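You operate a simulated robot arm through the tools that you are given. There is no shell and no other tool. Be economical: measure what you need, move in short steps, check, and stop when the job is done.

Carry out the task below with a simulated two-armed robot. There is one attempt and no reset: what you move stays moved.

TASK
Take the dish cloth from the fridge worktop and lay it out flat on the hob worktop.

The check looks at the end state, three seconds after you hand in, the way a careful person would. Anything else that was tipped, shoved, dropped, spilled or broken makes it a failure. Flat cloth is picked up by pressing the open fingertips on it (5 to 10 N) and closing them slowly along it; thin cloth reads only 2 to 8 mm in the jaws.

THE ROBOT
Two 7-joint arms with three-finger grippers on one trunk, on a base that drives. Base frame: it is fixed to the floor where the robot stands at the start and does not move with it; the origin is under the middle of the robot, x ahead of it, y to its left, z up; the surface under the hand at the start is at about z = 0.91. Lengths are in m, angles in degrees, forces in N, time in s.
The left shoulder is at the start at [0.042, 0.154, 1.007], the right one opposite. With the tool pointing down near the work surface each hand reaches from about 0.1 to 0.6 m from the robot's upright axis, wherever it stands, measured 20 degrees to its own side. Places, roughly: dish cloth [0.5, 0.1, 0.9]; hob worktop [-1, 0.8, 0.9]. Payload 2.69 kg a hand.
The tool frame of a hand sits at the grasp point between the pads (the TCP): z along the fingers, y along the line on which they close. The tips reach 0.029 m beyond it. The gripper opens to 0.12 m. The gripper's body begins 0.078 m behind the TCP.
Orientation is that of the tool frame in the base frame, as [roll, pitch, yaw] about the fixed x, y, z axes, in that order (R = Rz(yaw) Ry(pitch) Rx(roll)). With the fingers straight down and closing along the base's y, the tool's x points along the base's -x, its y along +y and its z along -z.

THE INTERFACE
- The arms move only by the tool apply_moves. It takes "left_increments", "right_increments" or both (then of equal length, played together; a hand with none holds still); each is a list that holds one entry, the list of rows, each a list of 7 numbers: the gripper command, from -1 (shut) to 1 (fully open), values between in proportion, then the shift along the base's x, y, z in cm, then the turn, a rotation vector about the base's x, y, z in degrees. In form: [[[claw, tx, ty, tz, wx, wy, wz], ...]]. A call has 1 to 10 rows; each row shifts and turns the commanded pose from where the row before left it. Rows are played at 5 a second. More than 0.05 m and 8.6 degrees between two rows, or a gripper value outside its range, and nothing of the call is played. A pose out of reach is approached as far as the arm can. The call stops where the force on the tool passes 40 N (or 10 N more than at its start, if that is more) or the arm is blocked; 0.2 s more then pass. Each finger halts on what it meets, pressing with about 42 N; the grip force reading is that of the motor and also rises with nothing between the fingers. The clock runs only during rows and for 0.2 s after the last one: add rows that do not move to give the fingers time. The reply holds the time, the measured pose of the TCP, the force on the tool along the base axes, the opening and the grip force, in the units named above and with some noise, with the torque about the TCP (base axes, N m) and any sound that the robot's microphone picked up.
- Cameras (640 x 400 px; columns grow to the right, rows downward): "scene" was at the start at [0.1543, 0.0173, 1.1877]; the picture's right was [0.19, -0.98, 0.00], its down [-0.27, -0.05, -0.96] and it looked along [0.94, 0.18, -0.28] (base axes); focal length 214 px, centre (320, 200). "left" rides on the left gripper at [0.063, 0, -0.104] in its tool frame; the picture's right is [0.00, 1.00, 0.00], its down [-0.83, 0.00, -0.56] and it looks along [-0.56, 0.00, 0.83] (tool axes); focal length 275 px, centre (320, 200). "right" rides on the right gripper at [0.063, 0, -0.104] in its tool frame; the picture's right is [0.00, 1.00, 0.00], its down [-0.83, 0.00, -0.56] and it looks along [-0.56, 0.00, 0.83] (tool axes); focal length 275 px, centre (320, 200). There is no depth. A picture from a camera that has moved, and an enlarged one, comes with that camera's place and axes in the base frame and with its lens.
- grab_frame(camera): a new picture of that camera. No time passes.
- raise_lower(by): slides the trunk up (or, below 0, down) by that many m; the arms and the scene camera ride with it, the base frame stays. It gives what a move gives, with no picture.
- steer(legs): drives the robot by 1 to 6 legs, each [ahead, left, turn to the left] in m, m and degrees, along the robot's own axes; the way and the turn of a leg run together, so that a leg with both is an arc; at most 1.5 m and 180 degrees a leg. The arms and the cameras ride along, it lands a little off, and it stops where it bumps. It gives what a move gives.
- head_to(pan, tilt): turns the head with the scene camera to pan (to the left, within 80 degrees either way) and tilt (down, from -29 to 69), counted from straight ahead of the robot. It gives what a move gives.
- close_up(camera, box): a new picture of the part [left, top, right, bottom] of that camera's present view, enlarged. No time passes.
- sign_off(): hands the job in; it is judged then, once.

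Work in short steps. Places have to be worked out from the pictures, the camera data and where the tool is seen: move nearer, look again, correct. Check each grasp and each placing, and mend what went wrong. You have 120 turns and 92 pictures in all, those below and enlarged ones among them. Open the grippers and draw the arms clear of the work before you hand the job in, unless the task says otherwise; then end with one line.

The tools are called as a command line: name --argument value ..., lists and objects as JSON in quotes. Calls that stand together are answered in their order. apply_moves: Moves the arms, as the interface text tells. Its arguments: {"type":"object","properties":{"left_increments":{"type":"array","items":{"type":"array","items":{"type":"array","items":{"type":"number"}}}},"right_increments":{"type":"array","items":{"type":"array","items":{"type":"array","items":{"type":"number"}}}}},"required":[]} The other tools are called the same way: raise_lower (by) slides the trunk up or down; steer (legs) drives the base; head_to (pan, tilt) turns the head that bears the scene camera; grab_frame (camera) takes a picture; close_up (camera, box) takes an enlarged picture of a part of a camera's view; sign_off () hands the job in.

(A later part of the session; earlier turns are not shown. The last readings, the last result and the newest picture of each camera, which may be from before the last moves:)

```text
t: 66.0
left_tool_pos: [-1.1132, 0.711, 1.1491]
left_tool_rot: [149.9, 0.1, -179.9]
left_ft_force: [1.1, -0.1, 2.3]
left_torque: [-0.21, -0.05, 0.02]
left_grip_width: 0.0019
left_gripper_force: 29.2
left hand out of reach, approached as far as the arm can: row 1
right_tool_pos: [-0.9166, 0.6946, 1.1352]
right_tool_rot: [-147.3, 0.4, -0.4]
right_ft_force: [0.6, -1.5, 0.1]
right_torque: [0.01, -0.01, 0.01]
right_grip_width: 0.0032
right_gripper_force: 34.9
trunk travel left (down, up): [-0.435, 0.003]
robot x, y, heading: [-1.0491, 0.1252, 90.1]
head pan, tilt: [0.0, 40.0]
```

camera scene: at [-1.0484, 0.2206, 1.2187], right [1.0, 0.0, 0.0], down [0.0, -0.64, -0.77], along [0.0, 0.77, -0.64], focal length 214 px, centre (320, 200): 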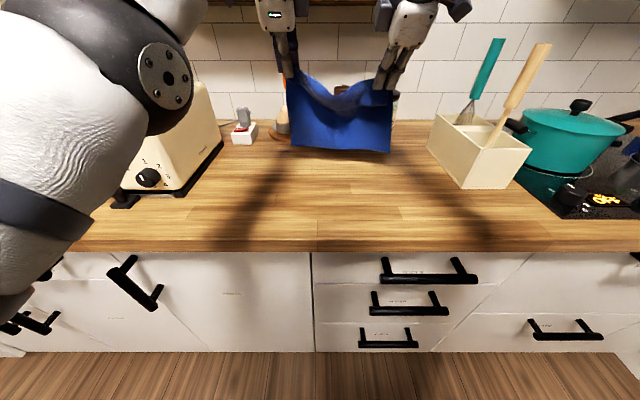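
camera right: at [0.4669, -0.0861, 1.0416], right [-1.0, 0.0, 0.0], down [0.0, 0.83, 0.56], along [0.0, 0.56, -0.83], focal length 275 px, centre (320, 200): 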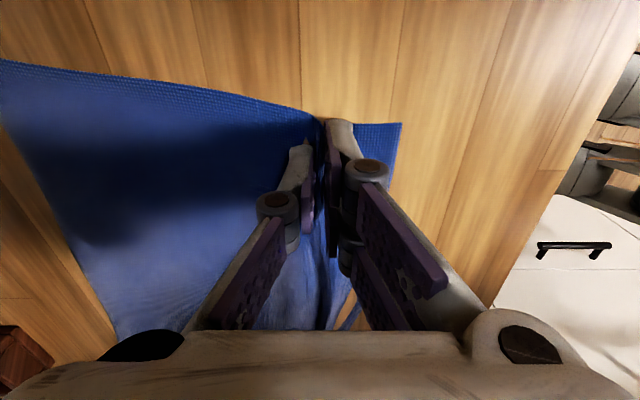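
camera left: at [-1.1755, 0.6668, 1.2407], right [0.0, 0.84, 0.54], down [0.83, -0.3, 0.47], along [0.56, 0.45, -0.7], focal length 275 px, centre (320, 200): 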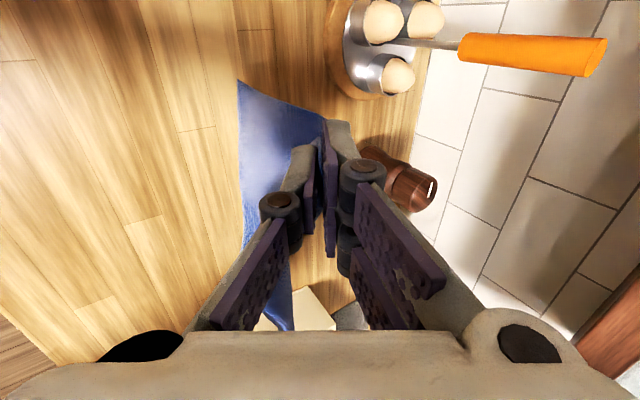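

Small controlled response. Continue un-tilting the left hand with a slight outward shift.

apply_moves --left_increments '[[[-1, -0.4, 0, 0, -5, 0, 0], [-1, -0.4, 0, 0, -5, 0, 0], [-1, -0.4, 0, 0, 0, 0, 0], [-1, 0, 0, 0, 0, 0, 0]]]'

grab_frame --camera "scene"

```text
t: 67.0
left_tool_pos: [-1.1458, 0.6767, 1.1271]
left_tool_rot: [162.4, 0.1, -179.8]
left_ft_force: [1.0, 1.2, 1.7]
left_torque: [-0.16, 0.01, 0.02]
left_grip_width: 0.0026
left_gripper_force: 32.5
left hand out of reach, approached as far as the arm can: row 1, 2
right_tool_pos: [-0.9173, 0.695, 1.136]
right_tool_rot: [-147.2, 0.3, -0.3]
right_ft_force: [-0.3, -0.4, 0.2]
right_torque: [0.04, -0.02, 0.01]
right_grip_width: 0.0038
right_gripper_force: 35.7
trunk travel left (down, up): [-0.435, 0.003]
robot x, y, heading: [-1.0469, 0.1292, 90.1]
head pan, tilt: [0.0, 40.0]
```

```text
66 pictures are left
camera scene: at [-1.0484, 0.2156, 1.2188], right [1.0, 0.0, 0.0], down [0.0, -0.64, -0.77], along [0.0, 0.77, -0.64], focal length 214 px, centre (320, 200)
```

scene: 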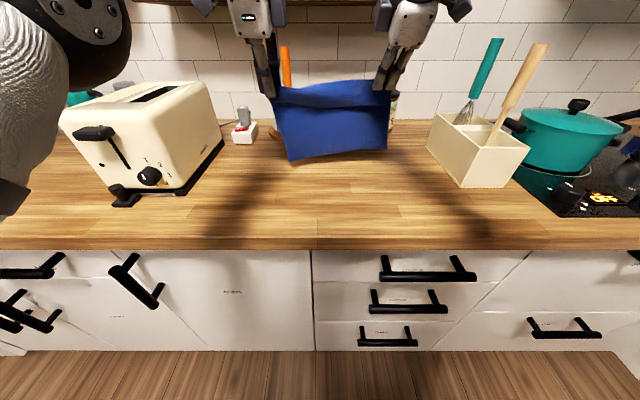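

The left hand tracks again at (−1.146, 0.677, 1.127), right at (−0.917, 0.695, 1.136), with the cloth's far edge just above the surface. Now lower both while drawing back and un-tilting.

apply_moves --left_increments '[[[-1, 0.1, -0.8, -1.6, -2, 0, 0], [-1, 0.1, -0.9, -1.6, -2, 0, 0], [-1, 0.1, -1, -1.6, -2, 0, 0], [-1, 0.1, -1.1, -1.6, -2, 0, 0], [-1, 0.1, -1.2, -1.6, -2, 0, 0], [-1, 0, 0, 0, 0, 0, 0]]]' --right_increments '[[[-1, 0, -1.2, -1.8, -4, 0, 0], [-1, 0, -1.3, -1.8, -4, 0, 0], [-1, 0, -1.4, -1.8, -4, 0, 0], [-1, 0, -1.5, -1.8, -4, 0, 0], [-1, 0, -1.6, -1.8, -4, 0, 0], [-1, 0, 0, 0, 0, 0, 0]]]'

grab_frame --camera "scene"

```text
t: 68.4
left_tool_pos: [-1.1406, 0.6267, 1.0461]
left_tool_rot: [172.5, -0.1, -179.8]
left_ft_force: [6.0, 2.7, 3.1]
left_torque: [0.09, -0.27, 0.1]
left_grip_width: 0.0018
left_gripper_force: 29.7
right_tool_pos: [-0.9173, 0.6242, 1.0442]
right_tool_rot: [-167.3, 0.1, -0.4]
right_ft_force: [0.8, 1.9, -0.8]
right_torque: [0.33, 0.03, -0.04]
right_grip_width: 0.002
right_gripper_force: 31.4
trunk travel left (down, up): [-0.435, 0.003]
robot x, y, heading: [-1.0449, 0.1259, 90.1]
head pan, tilt: [0.0, 40.0]
```

```text
65 pictures are left
camera scene: at [-1.0485, 0.2155, 1.2188], right [1.0, 0.0, 0.0], down [0.0, -0.64, -0.77], along [0.0, 0.77, -0.64], focal length 214 px, centre (320, 200)
```

scene: 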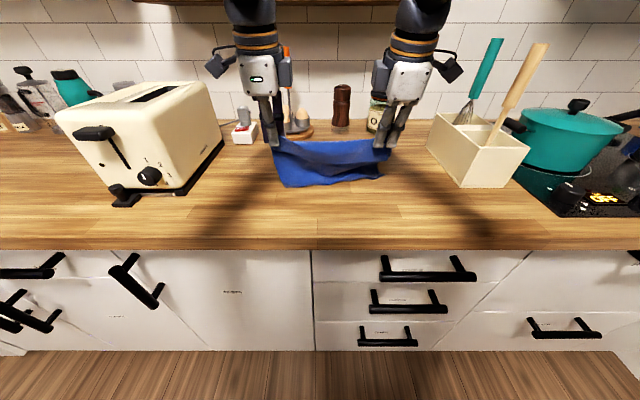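

The cloth appears to bunch below the hands rather than lying away. I'll check with the wrist cameras.

grab_frame --camera "left"

grab_frame --camera "right"

```text
64 pictures are left
camera left: at [-1.2033, 0.6134, 1.1502], right [0.0, 0.99, 0.13], down [0.83, -0.08, 0.55], along [0.56, 0.11, -0.82], focal length 275 px, centre (320, 200)
```

left: 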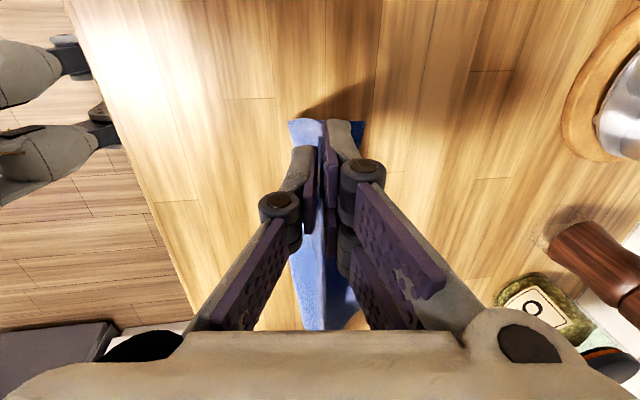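

```text
63 pictures are left
camera right: at [-0.8535, 0.6022, 1.1453], right [0.0, -0.98, -0.22], down [-0.83, -0.12, 0.54], along [-0.56, 0.18, -0.81], focal length 275 px, centre (320, 200)
```

right: 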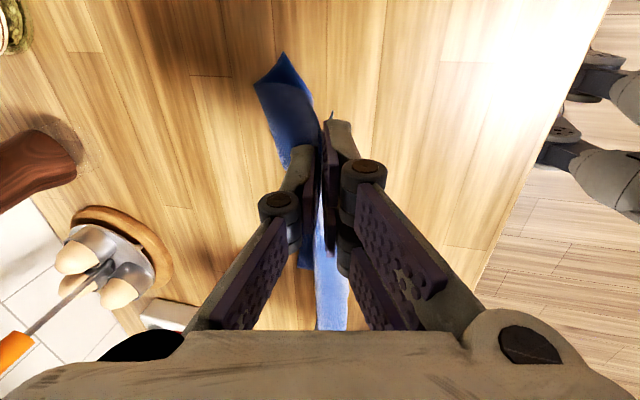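

The cloth's left side has bunched towards me, so I'll reverse that last motion to lift it free, then look down to see how much room the base has to advance.

apply_moves --left_increments '[[[-1, -0.1, 1.2, 1.6, 2, 0, 0], [-1, -0.1, 1.1, 1.6, 2, 0, 0], [-1, -0.1, 1, 1.6, 2, 0, 0], [-1, -0.1, 0.9, 1.6, 2, 0, 0], [-1, -0.1, 0.8, 1.6, 2, 0, 0], [-1, 0, 0, 0, 0, 0, 0]]]' --right_increments '[[[-1, 0, 1.6, 1.8, 1, 0, 0], [-1, 0, 1.4, 1.8, 1, 0, 0], [-1, 0, 1, 1.8, 1, 0, 0], [-1, 0, 0.7, 1.8, 1, 0, 0], [-1, 0, 0.6, 1.4, 1, 0, 0], [-1, 0, 0, 0, 0, 0, 0]]]'

head_to --pan 0 --tilt 69

grab_frame --camera "scene"

```text
t: 69.8
left_tool_pos: [-1.1459, 0.676, 1.1278]
left_tool_rot: [162.4, 0.0, -179.8]
left_ft_force: [0.5, -0.9, -0.3]
left_torque: [0.04, -0.01, 0.01]
left_grip_width: 0.0034
left_gripper_force: 35.6
right_tool_pos: [-0.9176, 0.6774, 1.1321]
right_tool_rot: [-162.1, 0.2, -0.3]
right_ft_force: [0.0, -1.4, -1.8]
right_torque: [-0.03, 0.01, 0.01]
right_grip_width: 0.0039
right_gripper_force: 34.4
trunk travel left (down, up): [-0.435, 0.003]
robot x, y, heading: [-1.0444, 0.1265, 90.1]
head pan, tilt: [0.0, 40.0]
```

```text
t: 70.7
left_tool_pos: [-1.1461, 0.6766, 1.1264]
left_tool_rot: [162.4, 0.0, -179.9]
left_ft_force: [0.3, 0.6, 1.1]
left_torque: [-0.06, -0.01, -0.01]
left_grip_width: 0.0036
left_gripper_force: 35.4
right_tool_pos: [-0.9169, 0.6791, 1.1309]
right_tool_rot: [-162.1, 0.3, -0.4]
right_ft_force: [-0.6, -1.1, -1.2]
right_torque: [-0.03, 0.0, 0.0]
right_grip_width: 0.0042
right_gripper_force: 34.8
trunk travel left (down, up): [-0.435, 0.003]
robot x, y, heading: [-1.0468, 0.1274, 89.8]
head pan, tilt: [0.0, 68.8]
```

```text
62 pictures are left
camera scene: at [-1.0484, 0.1865, 1.1827], right [1.0, 0.0, 0.0], down [0.0, -0.93, -0.36], along [0.0, 0.36, -0.93], focal length 214 px, centre (320, 200)
```

scene: 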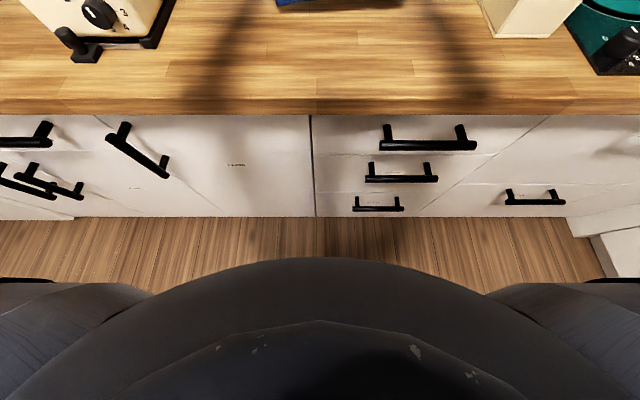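

There's at least 15 cm between the robot's front and the handles, so advancing 6 cm is safe.

steer --legs '[[0.06, 0, 0]]'

head_to --pan 0 --tilt 38

grab_frame --camera "scene"

```text
t: 71.7
left_tool_pos: [-1.1457, 0.7363, 1.127]
left_tool_rot: [162.6, 0.0, 180.0]
left_ft_force: [0.4, 0.9, -0.8]
left_torque: [-0.06, 0.02, 0.0]
left_grip_width: 0.0029
left_gripper_force: 31.0
right_tool_pos: [-0.917, 0.7388, 1.1303]
right_tool_rot: [-162.2, 0.2, -0.5]
right_ft_force: [0.3, 0.3, -0.1]
right_torque: [0.02, 0.04, 0.05]
right_grip_width: 0.0023
right_gripper_force: 30.3
trunk travel left (down, up): [-0.435, 0.003]
robot x, y, heading: [-1.0457, 0.184, 90.1]
head pan, tilt: [0.0, 68.8]
```

```text
t: 72.7
left_tool_pos: [-1.1456, 0.7358, 1.1276]
left_tool_rot: [162.4, 0.0, 179.9]
left_ft_force: [1.1, -6.1, -1.2]
left_torque: [0.33, -0.02, 0.15]
left_grip_width: 0.0022
left_gripper_force: 32.1
right_tool_pos: [-0.9163, 0.7371, 1.1302]
right_tool_rot: [-162.3, 0.2, -0.5]
right_ft_force: [-0.2, -1.0, 1.1]
right_torque: [0.13, -0.02, 0.0]
right_grip_width: 0.0031
right_gripper_force: 34.2
trunk travel left (down, up): [-0.435, 0.003]
robot x, y, heading: [-1.0468, 0.1854, 90.1]
head pan, tilt: [0.0, 38.0]
```

```text
61 pictures are left
camera scene: at [-1.0484, 0.2765, 1.2217], right [1.0, 0.0, 0.0], down [0.0, -0.62, -0.79], along [0.0, 0.79, -0.62], focal length 214 px, centre (320, 200)
```

scene: 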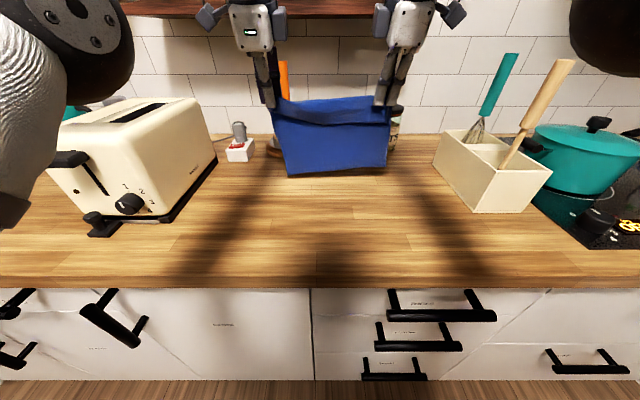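

The bottom edge hovers 2–3 cm above the surface at y ≈ 0.75. Lower to touch, then draw back mostly horizontally so the cloth trails away from me.

apply_moves --left_increments '[[[-1, 0, 0, -1.5, 0, 0, 0], [-1, 0, -0.8, -1.3, 0, 0, 0], [-1, 0, -2, -0.5, -1, 0, 0], [-1, 0, -2, -0.5, -1, 0, 0], [-1, 0, -2, -0.8, -1, 0, 0], [-1, 0, -2, -1, -1, 0, 0], [-1, 0, -2, -1, -1, 0, 0], [-1, 0, 0, 0, 0, 0, 0]]]' --right_increments '[[[-1, 0, 0, -1.7, 0, 0, 0], [-1, 0, -0.8, -1.3, 0, 0, 0], [-1, 0, -2, -0.5, -1, 0, 0], [-1, 0, -2, -0.5, -1, 0, 0], [-1, 0, -2, -0.8, -1, 0, 0], [-1, 0, -2, -1, -1, 0, 0], [-1, 0, -2, -1, -1, 0, 0], [-1, 0, 0, 0, 0, 0, 0]]]'

grab_frame --camera "scene"

grab_frame --camera "left"

```text
t: 74.5
left_tool_pos: [-1.1445, 0.6281, 1.0611]
left_tool_rot: [167.5, 0.1, 180.0]
left_ft_force: [0.8, 1.1, 0.2]
left_torque: [-0.05, 0.02, 0.05]
left_grip_width: 0.0023
left_gripper_force: 30.6
right_tool_pos: [-0.9169, 0.63, 1.0629]
right_tool_rot: [-167.3, 0.1, -0.5]
right_ft_force: [-0.6, -1.7, -1.7]
right_torque: [-0.02, 0.0, 0.0]
right_grip_width: 0.004
right_gripper_force: 34.1
trunk travel left (down, up): [-0.435, 0.003]
robot x, y, heading: [-1.0437, 0.1876, 90.1]
head pan, tilt: [0.0, 38.0]
```

```text
60 pictures are left
camera scene: at [-1.0484, 0.2768, 1.2217], right [1.0, 0.0, 0.0], down [0.0, -0.62, -0.79], along [0.0, 0.79, -0.62], focal length 214 px, centre (320, 200)
```

scene: 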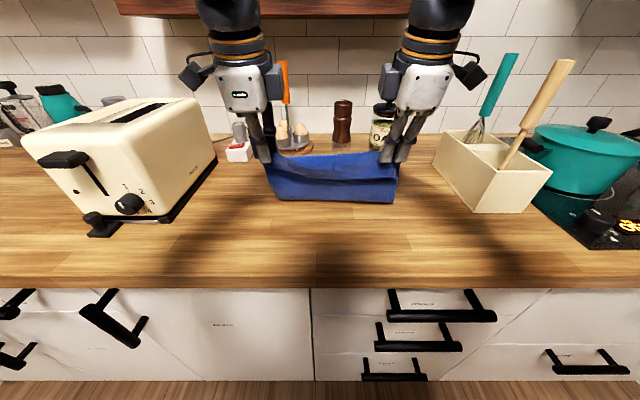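

```text
59 pictures are left
camera left: at [-1.2081, 0.606, 1.1633], right [0.0, 0.98, 0.22], down [0.83, -0.12, 0.54], along [0.56, 0.18, -0.81], focal length 275 px, centre (320, 200)
```

left: 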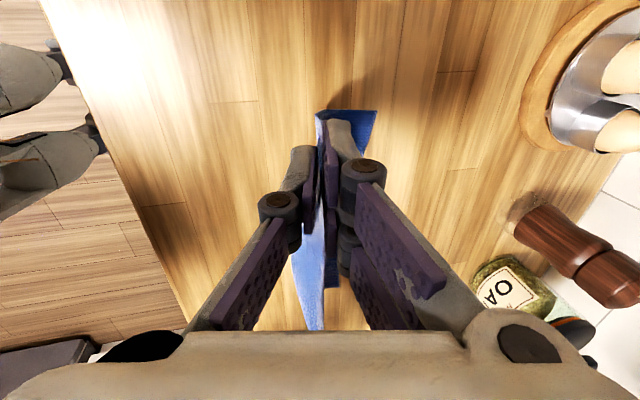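

The far edge now rests at y ≈ 0.72 and trails away from me, which is the orientation I want. I'll continue drawing back with a gentle descent.

apply_moves --left_increments '[[[-1, 0, -1.2, -1, -1, 0, 0], [-1, 0, -1.2, -1, -1, 0, 0], [-1, 0, -1.2, -1, -1, 0, 0], [-1, 0, -1, -1.2, -1, 0, 0], [-1, 0, -0.8, -1.2, -1, 0, 0], [-1, 0, -0.6, -1.2, -1, 0, 0], [-1, 0, 0, 0, 0, 0, 0]]]' --right_increments '[[[-1, 0, -1.2, -1, -1, 0, 0], [-1, 0, -1.2, -1, -1, 0, 0], [-1, 0, -1.2, -1, -1, 0, 0], [-1, 0, -1, -1.2, -1, 0, 0], [-1, 0, -0.8, -1.2, -1, 0, 0], [-1, 0, -0.6, -1.2, -1, 0, 0], [-1, 0, 0, 0, 0, 0, 0]]]'

grab_frame --camera "scene"

grab_frame --camera "left"

grab_frame --camera "right"

```text
t: 76.1
left_tool_pos: [-1.1443, 0.567, 0.9954]
left_tool_rot: [173.5, 0.0, -180.0]
left_ft_force: [-0.7, 0.0, 0.1]
left_torque: [0.08, -0.04, -0.02]
left_grip_width: 0.0031
left_gripper_force: 30.6
right_tool_pos: [-0.9169, 0.5695, 0.996]
right_tool_rot: [-173.2, 0.1, -0.5]
right_ft_force: [1.4, 0.8, 7.9]
right_torque: [-0.53, 0.0, -0.01]
right_grip_width: 0.0021
right_gripper_force: 30.5
trunk travel left (down, up): [-0.435, 0.003]
robot x, y, heading: [-1.048, 0.1831, 90.0]
head pan, tilt: [0.0, 38.0]
```

```text
58 pictures are left
camera scene: at [-1.0484, 0.2764, 1.2218], right [1.0, 0.0, 0.0], down [0.0, -0.62, -0.79], along [0.0, 0.79, -0.62], focal length 214 px, centre (320, 200)
```

scene: 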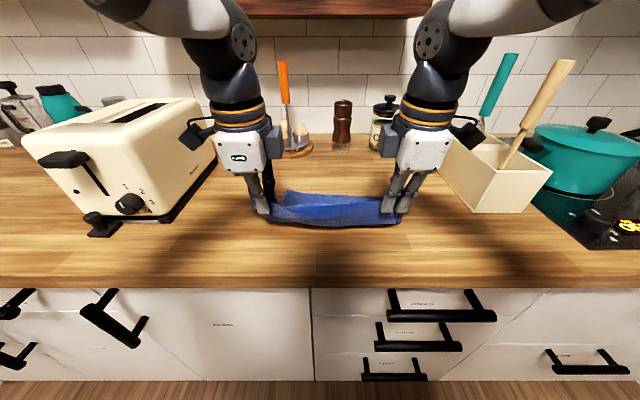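

```text
57 pictures are left
camera left: at [-1.2088, 0.5562, 1.099], right [0.0, 0.99, 0.11], down [0.83, -0.07, 0.55], along [0.56, 0.09, -0.83], focal length 275 px, centre (320, 200)
```

left: 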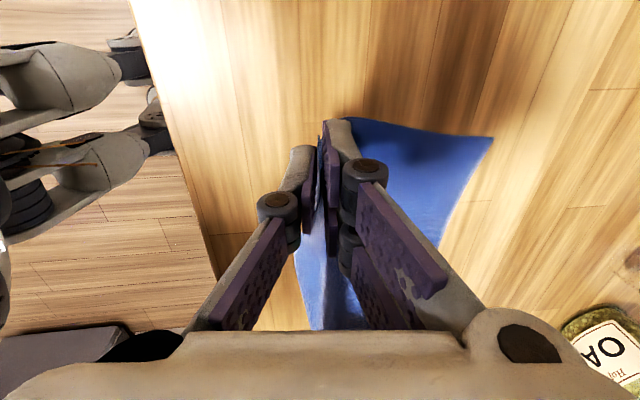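

```text
56 pictures are left
camera right: at [-0.8543, 0.558, 1.0987], right [0.0, -0.99, -0.12], down [-0.83, -0.06, 0.55], along [-0.56, 0.1, -0.82], focal length 275 px, centre (320, 200)
```

right: 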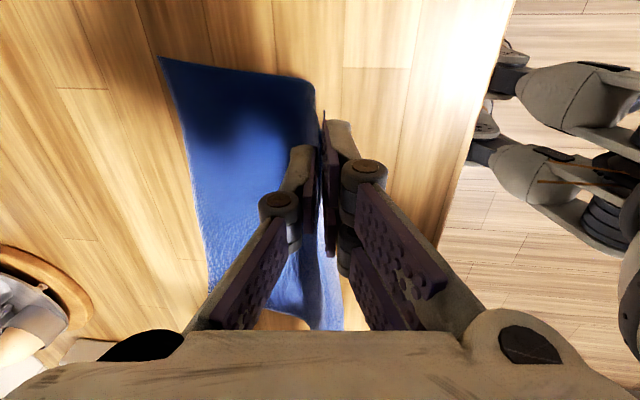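

The cloth now trails flat away from me, but the far edge is at y ≈ 0.70, so the near edge would overhang the counter front (0.48). I'll lift it back up, move the base 5 cm further in, and repeat the same motion.

apply_moves --left_increments '[[[-1, 0, 1, 2.2, 1.2, 0, 0], [-1, 0, 1, 2.2, 1.2, 0, 0], [-1, 0, 1.5, 2.2, 1.2, 0, 0], [-1, 0, 2, 2, 1.2, 0, 0], [-1, 0, 2, 2, 1.2, 0, 0], [-1, 0, 2.4, 1.3, 1.2, 0, 0], [-1, 0, 2.4, 1.2, 1.2, 0, 0], [-1, 0, 2.4, 0.1, 1.2, 0, 0], [-1, 0, 2.2, 0, 1.2, 0, 0], [-1, 0, 0, 0, 0, 0, 0]]]' --right_increments '[[[-1, 0, 1, 2.2, 1.2, 0, 0], [-1, 0, 1, 2.2, 1.2, 0, 0], [-1, 0, 1.5, 2.2, 1.2, 0, 0], [-1, 0, 2, 2, 1.2, 0, 0], [-1, 0, 2, 2, 1.2, 0, 0], [-1, 0, 2.4, 1.3, 1.2, 0, 0], [-1, 0, 2.4, 1.2, 1.2, 0, 0], [-1, 0, 2.4, 0.1, 1.2, 0, 0], [-1, 0, 2.8, 0, 1.2, 0, 0], [-1, 0, 0, 0, 0, 0, 0]]]'

grab_frame --camera "scene"

```text
t: 78.3
left_tool_pos: [-1.1452, 0.7348, 1.1294]
left_tool_rot: [162.5, -0.1, 180.0]
left_ft_force: [0.5, -0.4, 1.5]
left_torque: [-0.09, 0.03, -0.01]
left_grip_width: 0.0028
left_gripper_force: 30.2
right_tool_pos: [-0.9177, 0.7418, 1.1295]
right_tool_rot: [-162.4, 0.1, -0.5]
right_ft_force: [-1.2, -5.5, -0.9]
right_torque: [0.08, -0.03, 0.01]
right_grip_width: 0.0037
right_gripper_force: 36.1
trunk travel left (down, up): [-0.435, 0.003]
robot x, y, heading: [-1.0425, 0.1857, 89.8]
head pan, tilt: [0.0, 38.0]
```

```text
55 pictures are left
camera scene: at [-1.0484, 0.2745, 1.2221], right [1.0, 0.0, 0.0], down [0.0, -0.61, -0.79], along [0.0, 0.79, -0.61], focal length 214 px, centre (320, 200)
```

scene: 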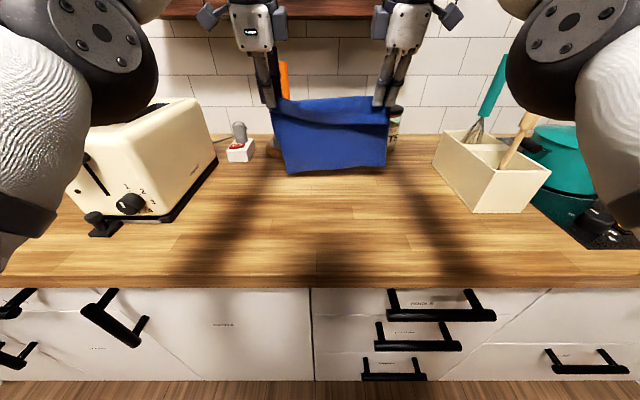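

Clear of the utensils and toaster by 10 cm or so. Advance the base 5 cm.

steer --legs '[[0.05, 0, 0]]'

grab_frame --camera "scene"

```text
t: 79.2
left_tool_pos: [-1.1448, 0.7871, 1.1273]
left_tool_rot: [162.7, 0.0, 179.9]
left_ft_force: [-0.2, 5.7, -0.5]
left_torque: [0.21, -0.16, -0.09]
left_grip_width: 0.0027
left_gripper_force: 28.5
right_tool_pos: [-0.9178, 0.7937, 1.1288]
right_tool_rot: [-162.6, 0.2, -0.5]
right_ft_force: [-0.6, -2.6, -1.1]
right_torque: [0.3, -0.02, 0.01]
right_grip_width: 0.0027
right_gripper_force: 32.4
trunk travel left (down, up): [-0.435, 0.003]
robot x, y, heading: [-1.0488, 0.2338, 89.9]
head pan, tilt: [0.0, 38.0]
```

```text
54 pictures are left
camera scene: at [-1.0484, 0.3268, 1.2218], right [1.0, 0.0, 0.0], down [0.0, -0.62, -0.79], along [0.0, 0.79, -0.62], focal length 214 px, centre (320, 200)
```

scene: 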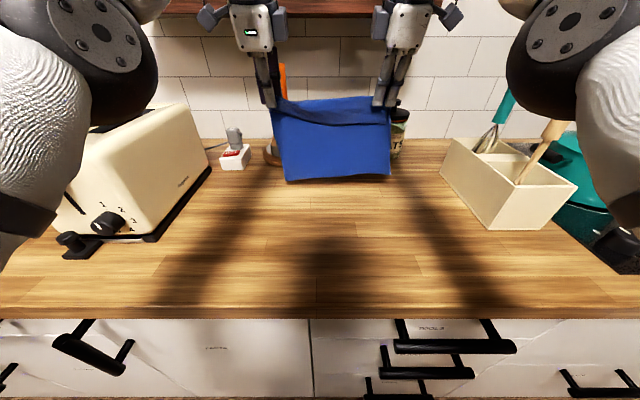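

Repeat the lay-down motion from here.

apply_moves --left_increments '[[[-1, 0, 0, -1.5, 0, 0, 0], [-1, 0, -0.8, -1.4, 0, 0, 0], [-1, 0, -1.9, -0.6, -1, 0, 0], [-1, 0, -1.9, -0.6, -1, 0, 0], [-1, 0, -1.9, -0.8, -1, 0, 0], [-1, 0, -1.9, -1, -1, 0, 0], [-1, 0, -1.9, -1, -1, 0, 0], [-1, 0, -1.2, -1, -1, 0, 0], [-1, 0, -1.2, -1, -1, 0, 0], [-1, 0, -1.2, -1, -1, 0, 0]]]' --right_increments '[[[-1, 0, 0, -1.5, 0, 0, 0], [-1, 0, -0.8, -1.4, 0, 0, 0], [-1, 0, -1.9, -0.6, -1, 0, 0], [-1, 0, -1.9, -0.6, -1, 0, 0], [-1, 0, -1.9, -0.8, -1, 0, 0], [-1, 0, -1.9, -1, -1, 0, 0], [-1, 0, -1.9, -1, -1, 0, 0], [-1, 0, -1.2, -1, -1, 0, 0], [-1, 0, -1.2, -1, -1, 0, 0], [-1, 0, -1.2, -1, -1, 0, 0]]]'

grab_frame --camera "left"

grab_frame --camera "right"

```text
t: 81.4
left_tool_pos: [-1.1447, 0.6469, 1.0288]
left_tool_rot: [170.7, 0.0, -179.9]
left_ft_force: [-0.2, -0.4, -0.9]
left_torque: [0.04, -0.04, 0.0]
left_grip_width: 0.0033
left_gripper_force: 30.4
right_tool_pos: [-0.9184, 0.6538, 1.029]
right_tool_rot: [-170.5, 0.2, -0.5]
right_ft_force: [0.0, -1.0, -1.5]
right_torque: [-0.05, -0.04, -0.02]
right_grip_width: 0.0038
right_gripper_force: 33.0
trunk travel left (down, up): [-0.435, 0.003]
robot x, y, heading: [-1.0509, 0.2298, 89.8]
head pan, tilt: [0.0, 38.0]
```

```text
53 pictures are left
camera left: at [-1.2086, 0.6301, 1.1312], right [0.0, 0.99, 0.16], down [0.83, -0.09, 0.55], along [0.56, 0.13, -0.82], focal length 275 px, centre (320, 200)
```

left: 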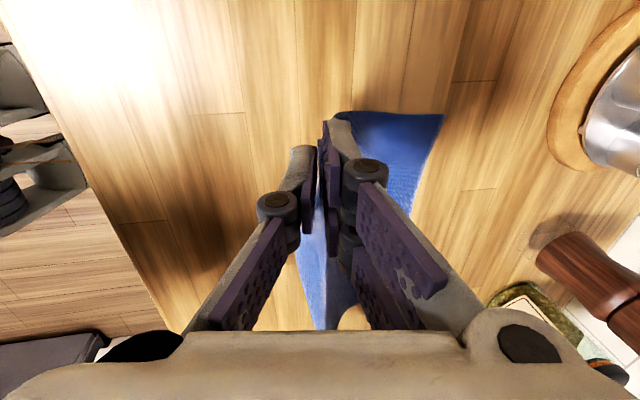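

```text
52 pictures are left
camera right: at [-0.8552, 0.6372, 1.1304], right [0.0, -0.99, -0.17], down [-0.83, -0.09, 0.55], along [-0.56, 0.14, -0.82], focal length 275 px, centre (320, 200)
```

right: 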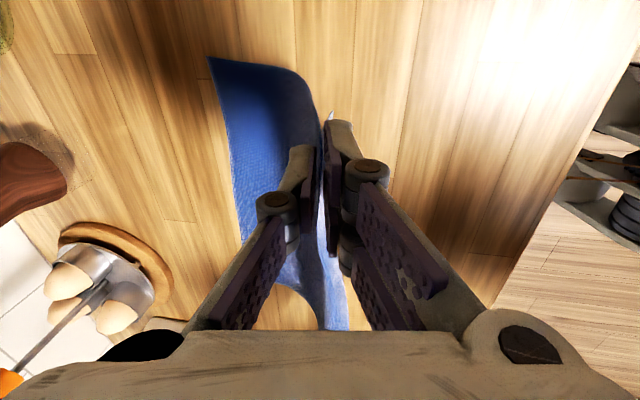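

The far edge is now at y ≈ 0.77, with corners at x ≈ −1.137 and −0.883, so everything should fit on the worktop. Continue drawing back, shifting slightly right to square the cloth up.

apply_moves --left_increments '[[[-1, 0.4, -1, -0.7, -1, 0, 0], [-1, 0.4, -1, -0.7, -1, 0, 0], [-1, 0.4, -1, -0.7, -1, 0, 0], [-1, 0.4, -1, -0.8, -1, 0, 0], [-1, 0.4, -1, -0.8, -1, 0, 0], [-1, 0.3, -1, -0.8, -1, 0, 0], [-1, 0, 0, 0, 0, 0, 0]]]' --right_increments '[[[-1, 0.2, -1.1, -0.7, -1, 0, 0], [-1, 0.2, -1.1, -0.7, -1, 0, 0], [-1, 0.2, -1.1, -0.7, -1, 0, 0], [-1, 0.2, -1.1, -0.8, -1, 0, 0], [-1, 0.2, -1.1, -0.8, -1, 0, 0], [-1, 0.2, -1.1, -0.8, -1, 0, 0], [-1, 0, 0, 0, 0, 0, 0]]]'

grab_frame --camera "left"

grab_frame --camera "right"

grab_frame --camera "scene"

```text
t: 83.0
left_tool_pos: [-1.1214, 0.5877, 0.9829]
left_tool_rot: [176.7, 0.0, 180.0]
left_ft_force: [0.5, 2.8, 4.2]
left_torque: [0.17, -0.12, 0.06]
left_grip_width: 0.002
left_gripper_force: 30.4
right_tool_pos: [-0.9064, 0.588, 0.9846]
right_tool_rot: [-176.5, 0.1, -0.5]
right_ft_force: [1.1, -1.1, 0.2]
right_torque: [0.21, 0.01, 0.0]
right_grip_width: 0.0031
right_gripper_force: 34.0
trunk travel left (down, up): [-0.435, 0.003]
robot x, y, heading: [-1.0471, 0.2356, 90.1]
head pan, tilt: [0.0, 38.0]
```

```text
51 pictures are left
camera left: at [-1.185, 0.5823, 1.0869], right [0.0, 1.0, 0.06], down [0.83, -0.04, 0.56], along [0.56, 0.05, -0.83], focal length 275 px, centre (320, 200)
```

left: 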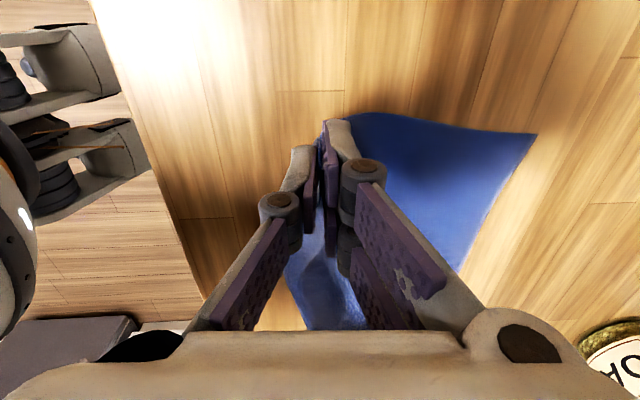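

```text
50 pictures are left
camera right: at [-0.8429, 0.5821, 1.0872], right [0.0, -1.0, -0.06], down [-0.83, -0.03, 0.56], along [-0.56, 0.05, -0.83], focal length 275 px, centre (320, 200)
```

right: 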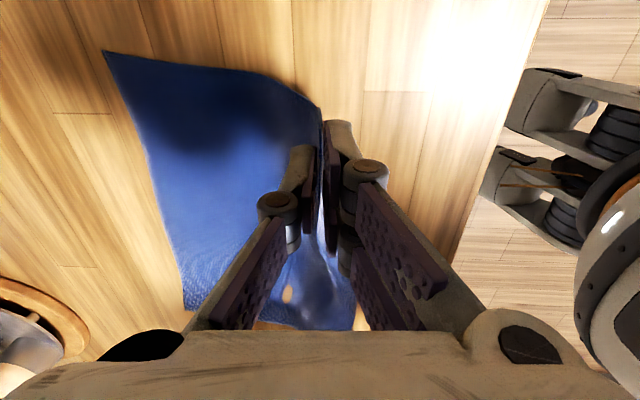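

```text
49 pictures are left
camera scene: at [-1.0485, 0.3263, 1.2217], right [1.0, 0.0, 0.0], down [0.0, -0.62, -0.79], along [0.0, 0.79, -0.62], focal length 214 px, centre (320, 200)
```

scene: 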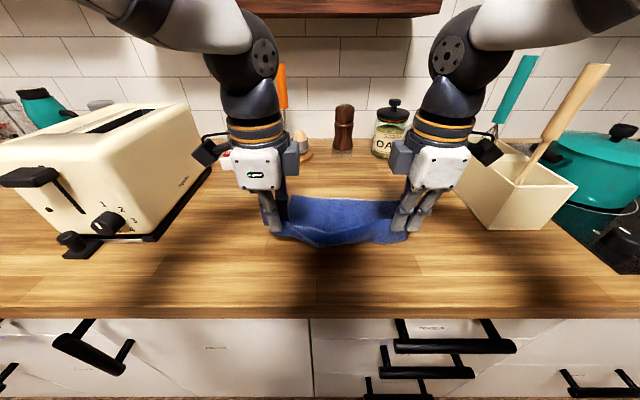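

The cloth has slid about 3 cm with me; the ridge would lie at y ≈ 0.55, near the counter front. It slides easily, so I can later push it forward by pressing on its far part. Now draw back a bit, then lower with a slight forward motion so the near flap lays outwards.

apply_moves --left_increments '[[[-1, 0, -0.8, -0.3, -0.8, 0, 0], [-1, 0, -0.8, -0.3, -0.8, 0, 0], [-1, 0, -0.8, -0.3, -0.8, 0, 0], [-1, 0, -0.6, -0.3, -0.6, 0, 0], [-1, 0, 0.2, -0.7, 0, 0, 0], [-1, 0, 0.3, -0.7, 0, 0, 0], [-1, 0, 0.3, -0.6, 0, 0, 0], [-1, 0, 0, 0, 0, 0, 0]]]' --right_increments '[[[-1, 0, -1, -0.3, -0.8, 0, 0], [-1, 0, -1, -0.3, -0.8, 0, 0], [-1, 0, -1, -0.3, -0.8, 0, 0], [-1, 0, -0.8, -0.3, -0.6, 0, 0], [-1, 0, 0.2, -0.7, 0, 0, 0], [-1, 0, 0.3, -0.7, 0, 0, 0], [-1, 0, 0.3, -0.6, 0, 0, 0], [-1, 0, 0, 0, 0, 0, 0]]]'

grab_frame --camera "left"

grab_frame --camera "right"

grab_frame --camera "scene"

```text
t: 84.8
left_tool_pos: [-1.1223, 0.565, 0.952]
left_tool_rot: [179.5, 0.0, 179.9]
left_ft_force: [-1.0, -0.8, -0.4]
left_torque: [0.15, -0.06, -0.02]
left_grip_width: 0.0039
left_gripper_force: 35.2
right_tool_pos: [-0.9053, 0.5592, 0.9539]
right_tool_rot: [-179.3, 0.1, -0.5]
right_ft_force: [0.7, -2.0, 0.4]
right_torque: [0.22, 0.03, 0.01]
right_grip_width: 0.003
right_gripper_force: 34.2
trunk travel left (down, up): [-0.435, 0.003]
robot x, y, heading: [-1.0458, 0.234, 89.7]
head pan, tilt: [0.0, 38.0]
```

```text
48 pictures are left
camera left: at [-1.1852, 0.5644, 1.0559], right [0.0, 1.0, 0.01], down [0.83, -0.01, 0.56], along [0.56, 0.0, -0.83], focal length 275 px, centre (320, 200)
```

left: 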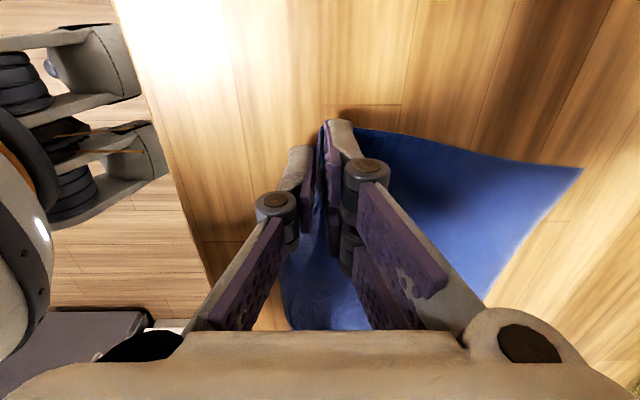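

```text
47 pictures are left
camera right: at [-0.8424, 0.5578, 1.0559], right [0.0, -1.0, -0.01], down [-0.83, 0.0, 0.56], along [-0.56, 0.01, -0.83], focal length 275 px, centre (320, 200)
```

right: 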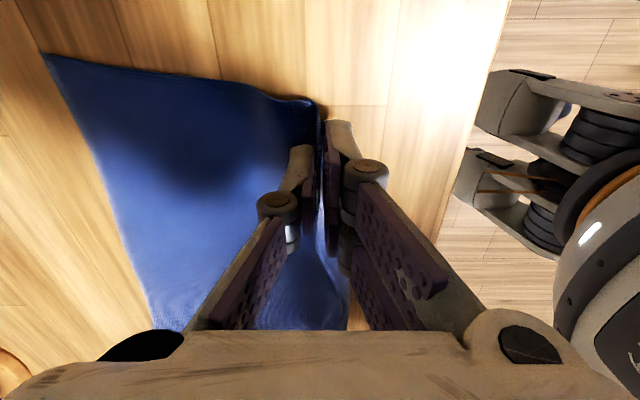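

```text
46 pictures are left
camera scene: at [-1.0484, 0.3257, 1.2219], right [1.0, 0.0, 0.0], down [0.0, -0.62, -0.79], along [0.0, 0.79, -0.62], focal length 214 px, centre (320, 200)
```

scene: 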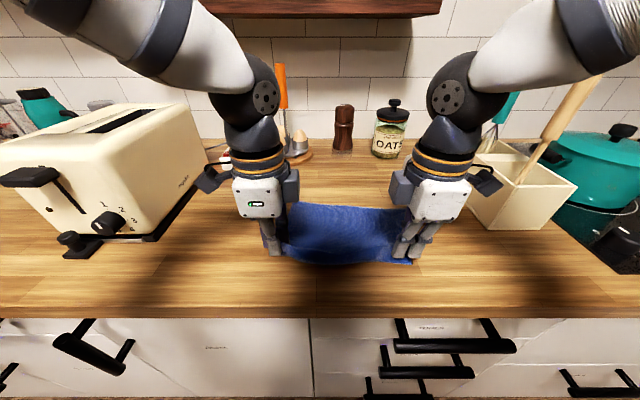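

The cloth is mostly flat with a ridge at my fingers and the far edge at y ≈ 0.69–0.72. I'll lower to the surface and open slowly so the fingers spread the ridge.

apply_moves --left_increments '[[[-1, 0, 0, -0.6, 0, 0, 0], [-1, 0, 0, -0.5, 0, 0, 0], [-0.9, 0, 0, 0, 0, 0, 0], [-0.8, 0, 0, 0, 0, 0, 0], [-0.7, 0, 0, 0, 0, 0, 0], [-0.6, 0, 0, 0, 0, 0, 0], [-0.5, 0, 0, 0, 0, 0, 0], [-0.4, 0, 0, 0, 0, 0, 0], [-0.3, 0, 0, 0, 0, 0, 0], [-0.2, 0, 0, 0, 0, 0, 0]]]' --right_increments '[[[-1, 0, 0, -0.7, 0, 0, 0], [-1, 0, 0, -0.6, 0, 0, 0], [-0.9, 0, 0, 0, 0, 0, 0], [-0.8, 0, 0, 0, 0, 0, 0], [-0.7, 0, 0, 0, 0, 0, 0], [-0.6, 0, 0, 0, 0, 0, 0], [-0.5, 0, 0, 0, 0, 0, 0], [-0.4, 0, 0, 0, 0, 0, 0], [-0.3, 0, 0, 0, 0, 0, 0], [-0.2, 0, 0, 0, 0, 0, 0]]]'

grab_frame --camera "left"

grab_frame --camera "right"

```text
t: 87.0
left_tool_pos: [-1.1217, 0.5652, 0.9404]
left_tool_rot: [179.7, 0.0, 179.9]
left_ft_force: [-0.2, -0.6, 1.1]
left_torque: [0.03, -0.01, 0.0]
left_grip_width: 0.0479
left_gripper_force: 0.1
right_tool_pos: [-0.9047, 0.5582, 0.9393]
right_tool_rot: [-179.5, 0.2, -0.5]
right_ft_force: [-0.1, 2.0, 5.9]
right_torque: [-0.08, 0.01, 0.01]
right_grip_width: 0.0487
right_gripper_force: 0.1
trunk travel left (down, up): [-0.435, 0.003]
robot x, y, heading: [-1.0487, 0.2326, 90.0]
head pan, tilt: [0.0, 38.0]
```

```text
45 pictures are left
camera left: at [-1.1855, 0.5653, 1.0443], right [0.0, 1.0, 0.01], down [0.83, -0.01, 0.56], along [0.56, 0.0, -0.83], focal length 275 px, centre (320, 200)
```

left: 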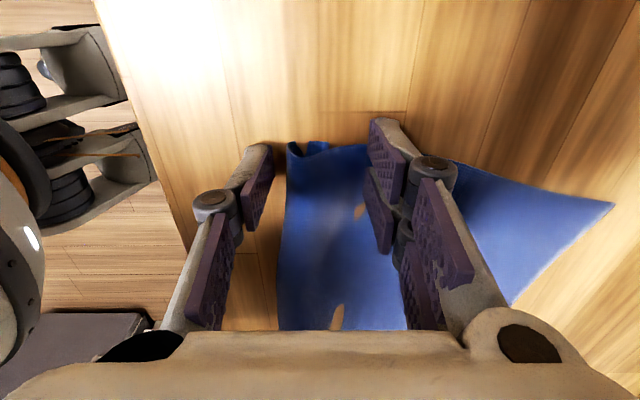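

```text
44 pictures are left
camera right: at [-0.8426, 0.558, 1.0426], right [0.0, -1.0, -0.01], down [-0.83, 0.0, 0.56], along [-0.56, 0.01, -0.83], focal length 275 px, centre (320, 200)
```

right: 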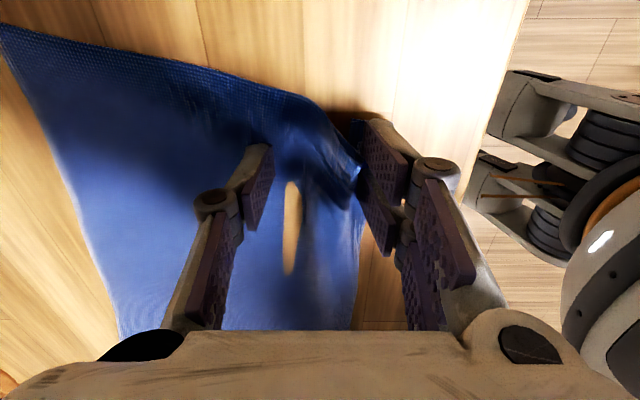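

Released. I'll raise both hands straight up and look at the cloth from the head camera.

apply_moves --left_increments '[[[-0.2, 0, 0, 2, 0, 0, 0], [-0.2, 0, 0, 3, 0, 0, 0], [-0.2, -2, -1, 4, 0, 0, 0], [-0.2, -2, -1, 4, 0, 0, 0], [-0.2, -3, -1, 2, 0, 0, 0], [-0.2, -3, -1, 0, 0, 0, 0]]]' --right_increments '[[[-0.2, 0, 0, 2, 0, 0, 0], [-0.2, 0, 0, 3, 0, 0, 0], [-0.2, 2, -1, 4, 0, 0, 0], [-0.2, 2, -1, 4, 0, 0, 0], [-0.2, 2, -1, 2, 0, 0, 0], [-0.2, 2, -1, 0, 0, 0, 0]]]'

close_up --camera "scene" --box '[200, 150, 480, 325]'

```text
t: 88.4
left_tool_pos: [-1.2216, 0.5255, 1.0905]
left_tool_rot: [179.8, 0.0, -179.9]
left_ft_force: [-0.7, -0.1, -0.2]
left_torque: [0.04, 0.02, 0.01]
left_grip_width: 0.0481
left_gripper_force: 0.1
right_tool_pos: [-0.8249, 0.5189, 1.0897]
right_tool_rot: [-179.5, 0.1, -0.5]
right_ft_force: [0.1, -0.5, 0.3]
right_torque: [0.01, 0.0, -0.01]
right_grip_width: 0.0481
right_gripper_force: 0.2
trunk travel left (down, up): [-0.435, 0.003]
robot x, y, heading: [-1.0512, 0.2366, 90.1]
head pan, tilt: [0.0, 38.0]
```

```text
2.29 times, centred on (340, 238) of scene
camera zoom: at [-1.0486, 0.3264, 1.2217], right [1.0, 0.0, 0.0], down [0.0, -0.62, -0.79], along [0.0, 0.79, -0.62], focal length 490 px, centre (274, 114)
```

zoom: 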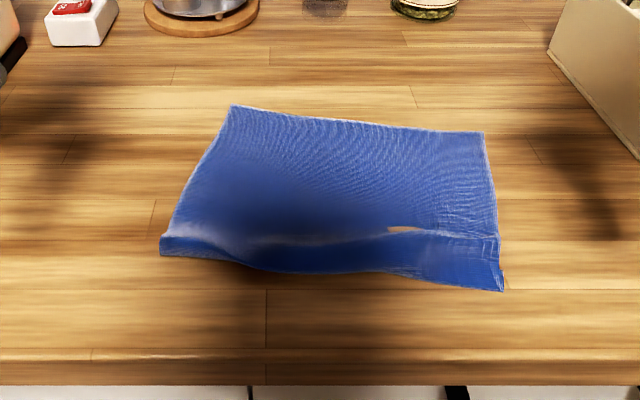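

The cloth lies fully on the worktop, but about 7 cm of it is tucked in a pleat near the front edge. I'll close the fingers, press on the far part with both hands and drag it away from me to pull the pleat out.

apply_moves --left_increments '[[[-1, 3, 3.7, 0, 0, 0, 0], [-1, 3, 3.7, 0, 0, 0, 0], [-1, 3, 3.7, 0, 0, 0, 0], [-1, 3, 3.7, 0, 0, 0, 0], [-1, 3.1, 3.7, 0, 0, 0, 0], [-1, 0, 0, -4, 0, 0, 0], [-1, 0, 0, -4, 0, 0, 0], [-1, 0, 0, -4, 0, 0, 0], [-1, 0, 0, -1.5, 0, 0, 0], [-1, 0, 0, 0, 0, 0, 0]]]' --right_increments '[[[-1, -0.9, 3, 0, 0, 0, 0], [-1, -0.9, 3, 0, 0, 0, 0], [-1, -0.9, 3, 0, 0, 0, 0], [-1, -0.9, 3, 0, 0, 0, 0], [-1, -0.9, 3.1, 0, 0, 0, 0], [-1, 0, 0, -4, 0, 0, 0], [-1, 0, 0, -4, 0, 0, 0], [-1, 0, 0, -4, 0, 0, 0], [-1, 0, 0, -1.5, 0, 0, 0], [-1, 0, 0, 0, 0, 0, 0]]]'

grab_frame --camera "scene"

```text
t: 90.6
left_tool_pos: [-1.0706, 0.7098, 0.9538]
left_tool_rot: [179.8, 0.0, -180.0]
left_ft_force: [-0.3, 0.1, 0.6]
left_torque: [0.0, 0.02, -0.03]
left_grip_width: 0.0
left_gripper_force: 28.9
right_tool_pos: [-0.8706, 0.6684, 0.9542]
right_tool_rot: [-179.6, 0.0, -0.4]
right_ft_force: [0.3, -0.2, -0.1]
right_torque: [-0.01, -0.01, 0.01]
right_grip_width: 0.0
right_gripper_force: 28.2
trunk travel left (down, up): [-0.435, 0.003]
robot x, y, heading: [-1.0506, 0.2366, 90.0]
head pan, tilt: [0.0, 38.0]
```

```text
42 pictures are left
camera scene: at [-1.0484, 0.3264, 1.2218], right [1.0, 0.0, 0.0], down [0.0, -0.62, -0.79], along [0.0, 0.79, -0.62], focal length 214 px, centre (320, 200)
```

scene: 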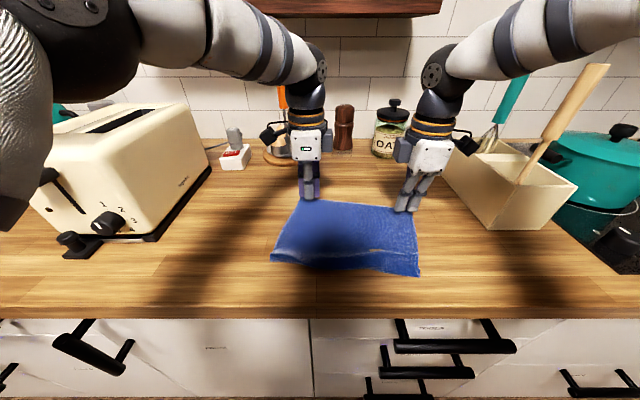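

Both fingertips are about 1 cm above the cloth's far part. Press down lightly.

apply_moves --left_increments '[[[-1, 0, 0, -0.7, 0, 0, 0], [-1, 0, 0, -0.5, 0, 0, 0], [-1, 0, 0, -0.3, 0, 0, 0], [-1, 0, 0, 0, 0, 0, 0]]]' --right_increments '[[[-1, 0, 0, -0.7, 0, 0, 0], [-1, 0, 0, -0.5, 0, 0, 0], [-1, 0, 0, -0.3, 0, 0, 0], [-1, 0, 0, 0, 0, 0, 0]]]'

```text
t: 91.6
left_tool_pos: [-1.0711, 0.7107, 0.9393]
left_tool_rot: [179.7, 0.1, -180.0]
left_ft_force: [-0.2, -0.5, 0.2]
left_torque: [0.01, 0.0, -0.01]
left_grip_width: 0.0003
left_gripper_force: 28.3
right_tool_pos: [-0.8698, 0.6696, 0.9403]
right_tool_rot: [-179.5, 0.1, -0.6]
right_ft_force: [-0.3, 0.1, 0.2]
right_torque: [0.0, 0.01, 0.03]
right_grip_width: 0.0
right_gripper_force: 28.6
trunk travel left (down, up): [-0.435, 0.003]
robot x, y, heading: [-1.0459, 0.2372, 89.9]
head pan, tilt: [0.0, 38.0]
```

Just about touching; 2–3 mm more, then drag forward (left 4 cm, right 7 cm, to square it).

apply_moves --left_increments '[[[-1, 0, 0, -0.15, 0, 0, 0], [-1, 0, 0, -0.15, 0, 0, 0], [-1, 0, 0, 0, 0, 0, 0]]]' --right_increments '[[[-1, 0, 0, -0.15, 0, 0, 0], [-1, 0, 0, -0.15, 0, 0, 0], [-1, 0, 0, 0, 0, 0, 0]]]'

apply_moves --left_increments '[[[-1, 0, 0.5, 0, 0, 0, 0], [-1, 0, 0.5, 0, 0, 0, 0], [-1, 0, 0.5, 0, 0, 0, 0], [-1, 0, 0.5, 0, 0, 0, 0], [-1, 0, 0, 0, 0, 0, 0]]]' --right_increments '[[[-1, 0, 0.9, 0, 0, 0, 0], [-1, 0, 0.9, 0, 0, 0, 0], [-1, 0, 0.9, 0, 0, 0, 0], [-1, 0, 0.9, 0, 0, 0, 0], [-1, 0, 0, 0, 0, 0, 0]]]'

grab_frame --camera "scene"

```text
t: 92.4
left_tool_pos: [-1.0721, 0.7108, 0.9363]
left_tool_rot: [179.6, 0.0, 180.0]
left_ft_force: [0.8, 1.0, 2.4]
left_torque: [0.01, -0.05, -0.02]
left_grip_width: 0.0
left_gripper_force: 28.6
right_tool_pos: [-0.8703, 0.6689, 0.938]
right_tool_rot: [-179.3, 0.1, -0.4]
right_ft_force: [-0.9, 0.9, 8.1]
right_torque: [0.02, -0.03, -0.01]
right_grip_width: 0.0001
right_gripper_force: 28.7
trunk travel left (down, up): [-0.435, 0.003]
robot x, y, heading: [-1.045, 0.2356, 90.3]
head pan, tilt: [0.0, 38.0]
```

```text
t: 93.6
left_tool_pos: [-1.0704, 0.7296, 0.9371]
left_tool_rot: [179.6, 0.1, 180.0]
left_ft_force: [0.2, -0.3, 2.3]
left_torque: [-0.01, -0.02, 0.0]
left_grip_width: 0.0
left_gripper_force: 28.8
right_tool_pos: [-0.8699, 0.7041, 0.9367]
right_tool_rot: [-179.3, 0.0, -0.6]
right_ft_force: [0.0, -4.0, 14.7]
right_torque: [-0.08, -0.05, -0.01]
right_grip_width: 0.0
right_gripper_force: 28.4
trunk travel left (down, up): [-0.435, 0.003]
robot x, y, heading: [-1.0487, 0.2365, 89.9]
head pan, tilt: [0.0, 38.0]
```

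```text
41 pictures are left
camera scene: at [-1.0487, 0.3251, 1.2219], right [1.0, 0.0, 0.0], down [0.0, -0.61, -0.79], along [0.0, 0.79, -0.61], focal length 214 px, centre (320, 200)
```

scene: 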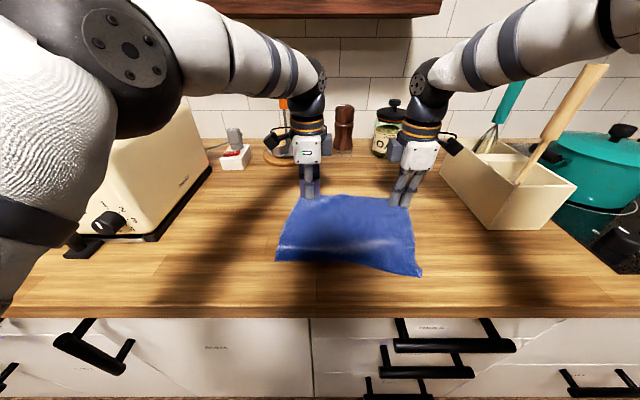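

The right side is pulling out nicely; the left presses too lightly. Press the left a bit more and continue.

apply_moves --left_increments '[[[-1, 0, -0.5, -0.2, 0, 0, 0], [-1, 0, 0.5, -0.1, 0, 0, 0], [-1, 0, 0.6, 0, 0, 0, 0], [-1, 0, 0.6, 0, 0, 0, 0], [-1, 0, 0.6, 0, 0, 0, 0], [-1, 0, 0.6, 0, 0, 0, 0], [-1, 0, 0.6, 0, 0, 0, 0], [-1, 0, 0, 0, 0, 0, 0]]]' --right_increments '[[[-1, 0, 0, 0, 0, 0, 0], [-1, 0, 0, 0, 0, 0, 0], [-1, 0, 0.6, 0, 0, 0, 0], [-1, 0, 0.6, 0, 0, 0, 0], [-1, 0, 0.6, 0, 0, 0, 0], [-1, 0, 0.6, 0, 0, 0, 0], [-1, 0, 0.6, 0, 0, 0, 0], [-1, 0, 0, 0, 0, 0, 0]]]'

close_up --camera "scene" --box '[200, 150, 480, 325]'

```text
t: 95.4
left_tool_pos: [-1.0713, 0.7586, 0.938]
left_tool_rot: [179.3, 0.2, 180.0]
left_ft_force: [1.6, -7.9, 34.1]
left_torque: [-0.27, -0.07, -0.01]
left_grip_width: 0.0
left_gripper_force: 28.5
right_tool_pos: [-0.8709, 0.7326, 0.9379]
right_tool_rot: [-179.3, 0.1, -0.5]
right_ft_force: [0.1, -0.2, 0.0]
right_torque: [-0.01, 0.0, 0.02]
right_grip_width: 0.0001
right_gripper_force: 28.3
trunk travel left (down, up): [-0.435, 0.003]
robot x, y, heading: [-1.0468, 0.2355, 89.9]
head pan, tilt: [0.0, 38.0]
```

```text
2.29 times, centred on (340, 238) of scene
camera zoom: at [-1.0482, 0.3232, 1.2221], right [1.0, 0.0, 0.0], down [0.0, -0.61, -0.79], along [0.0, 0.79, -0.61], focal length 490 px, centre (274, 114)
```

zoom: 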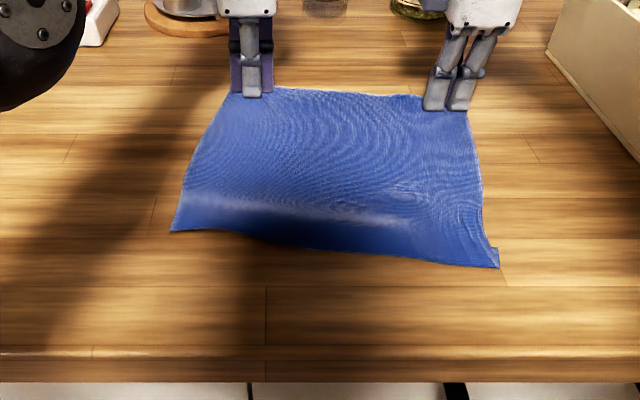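

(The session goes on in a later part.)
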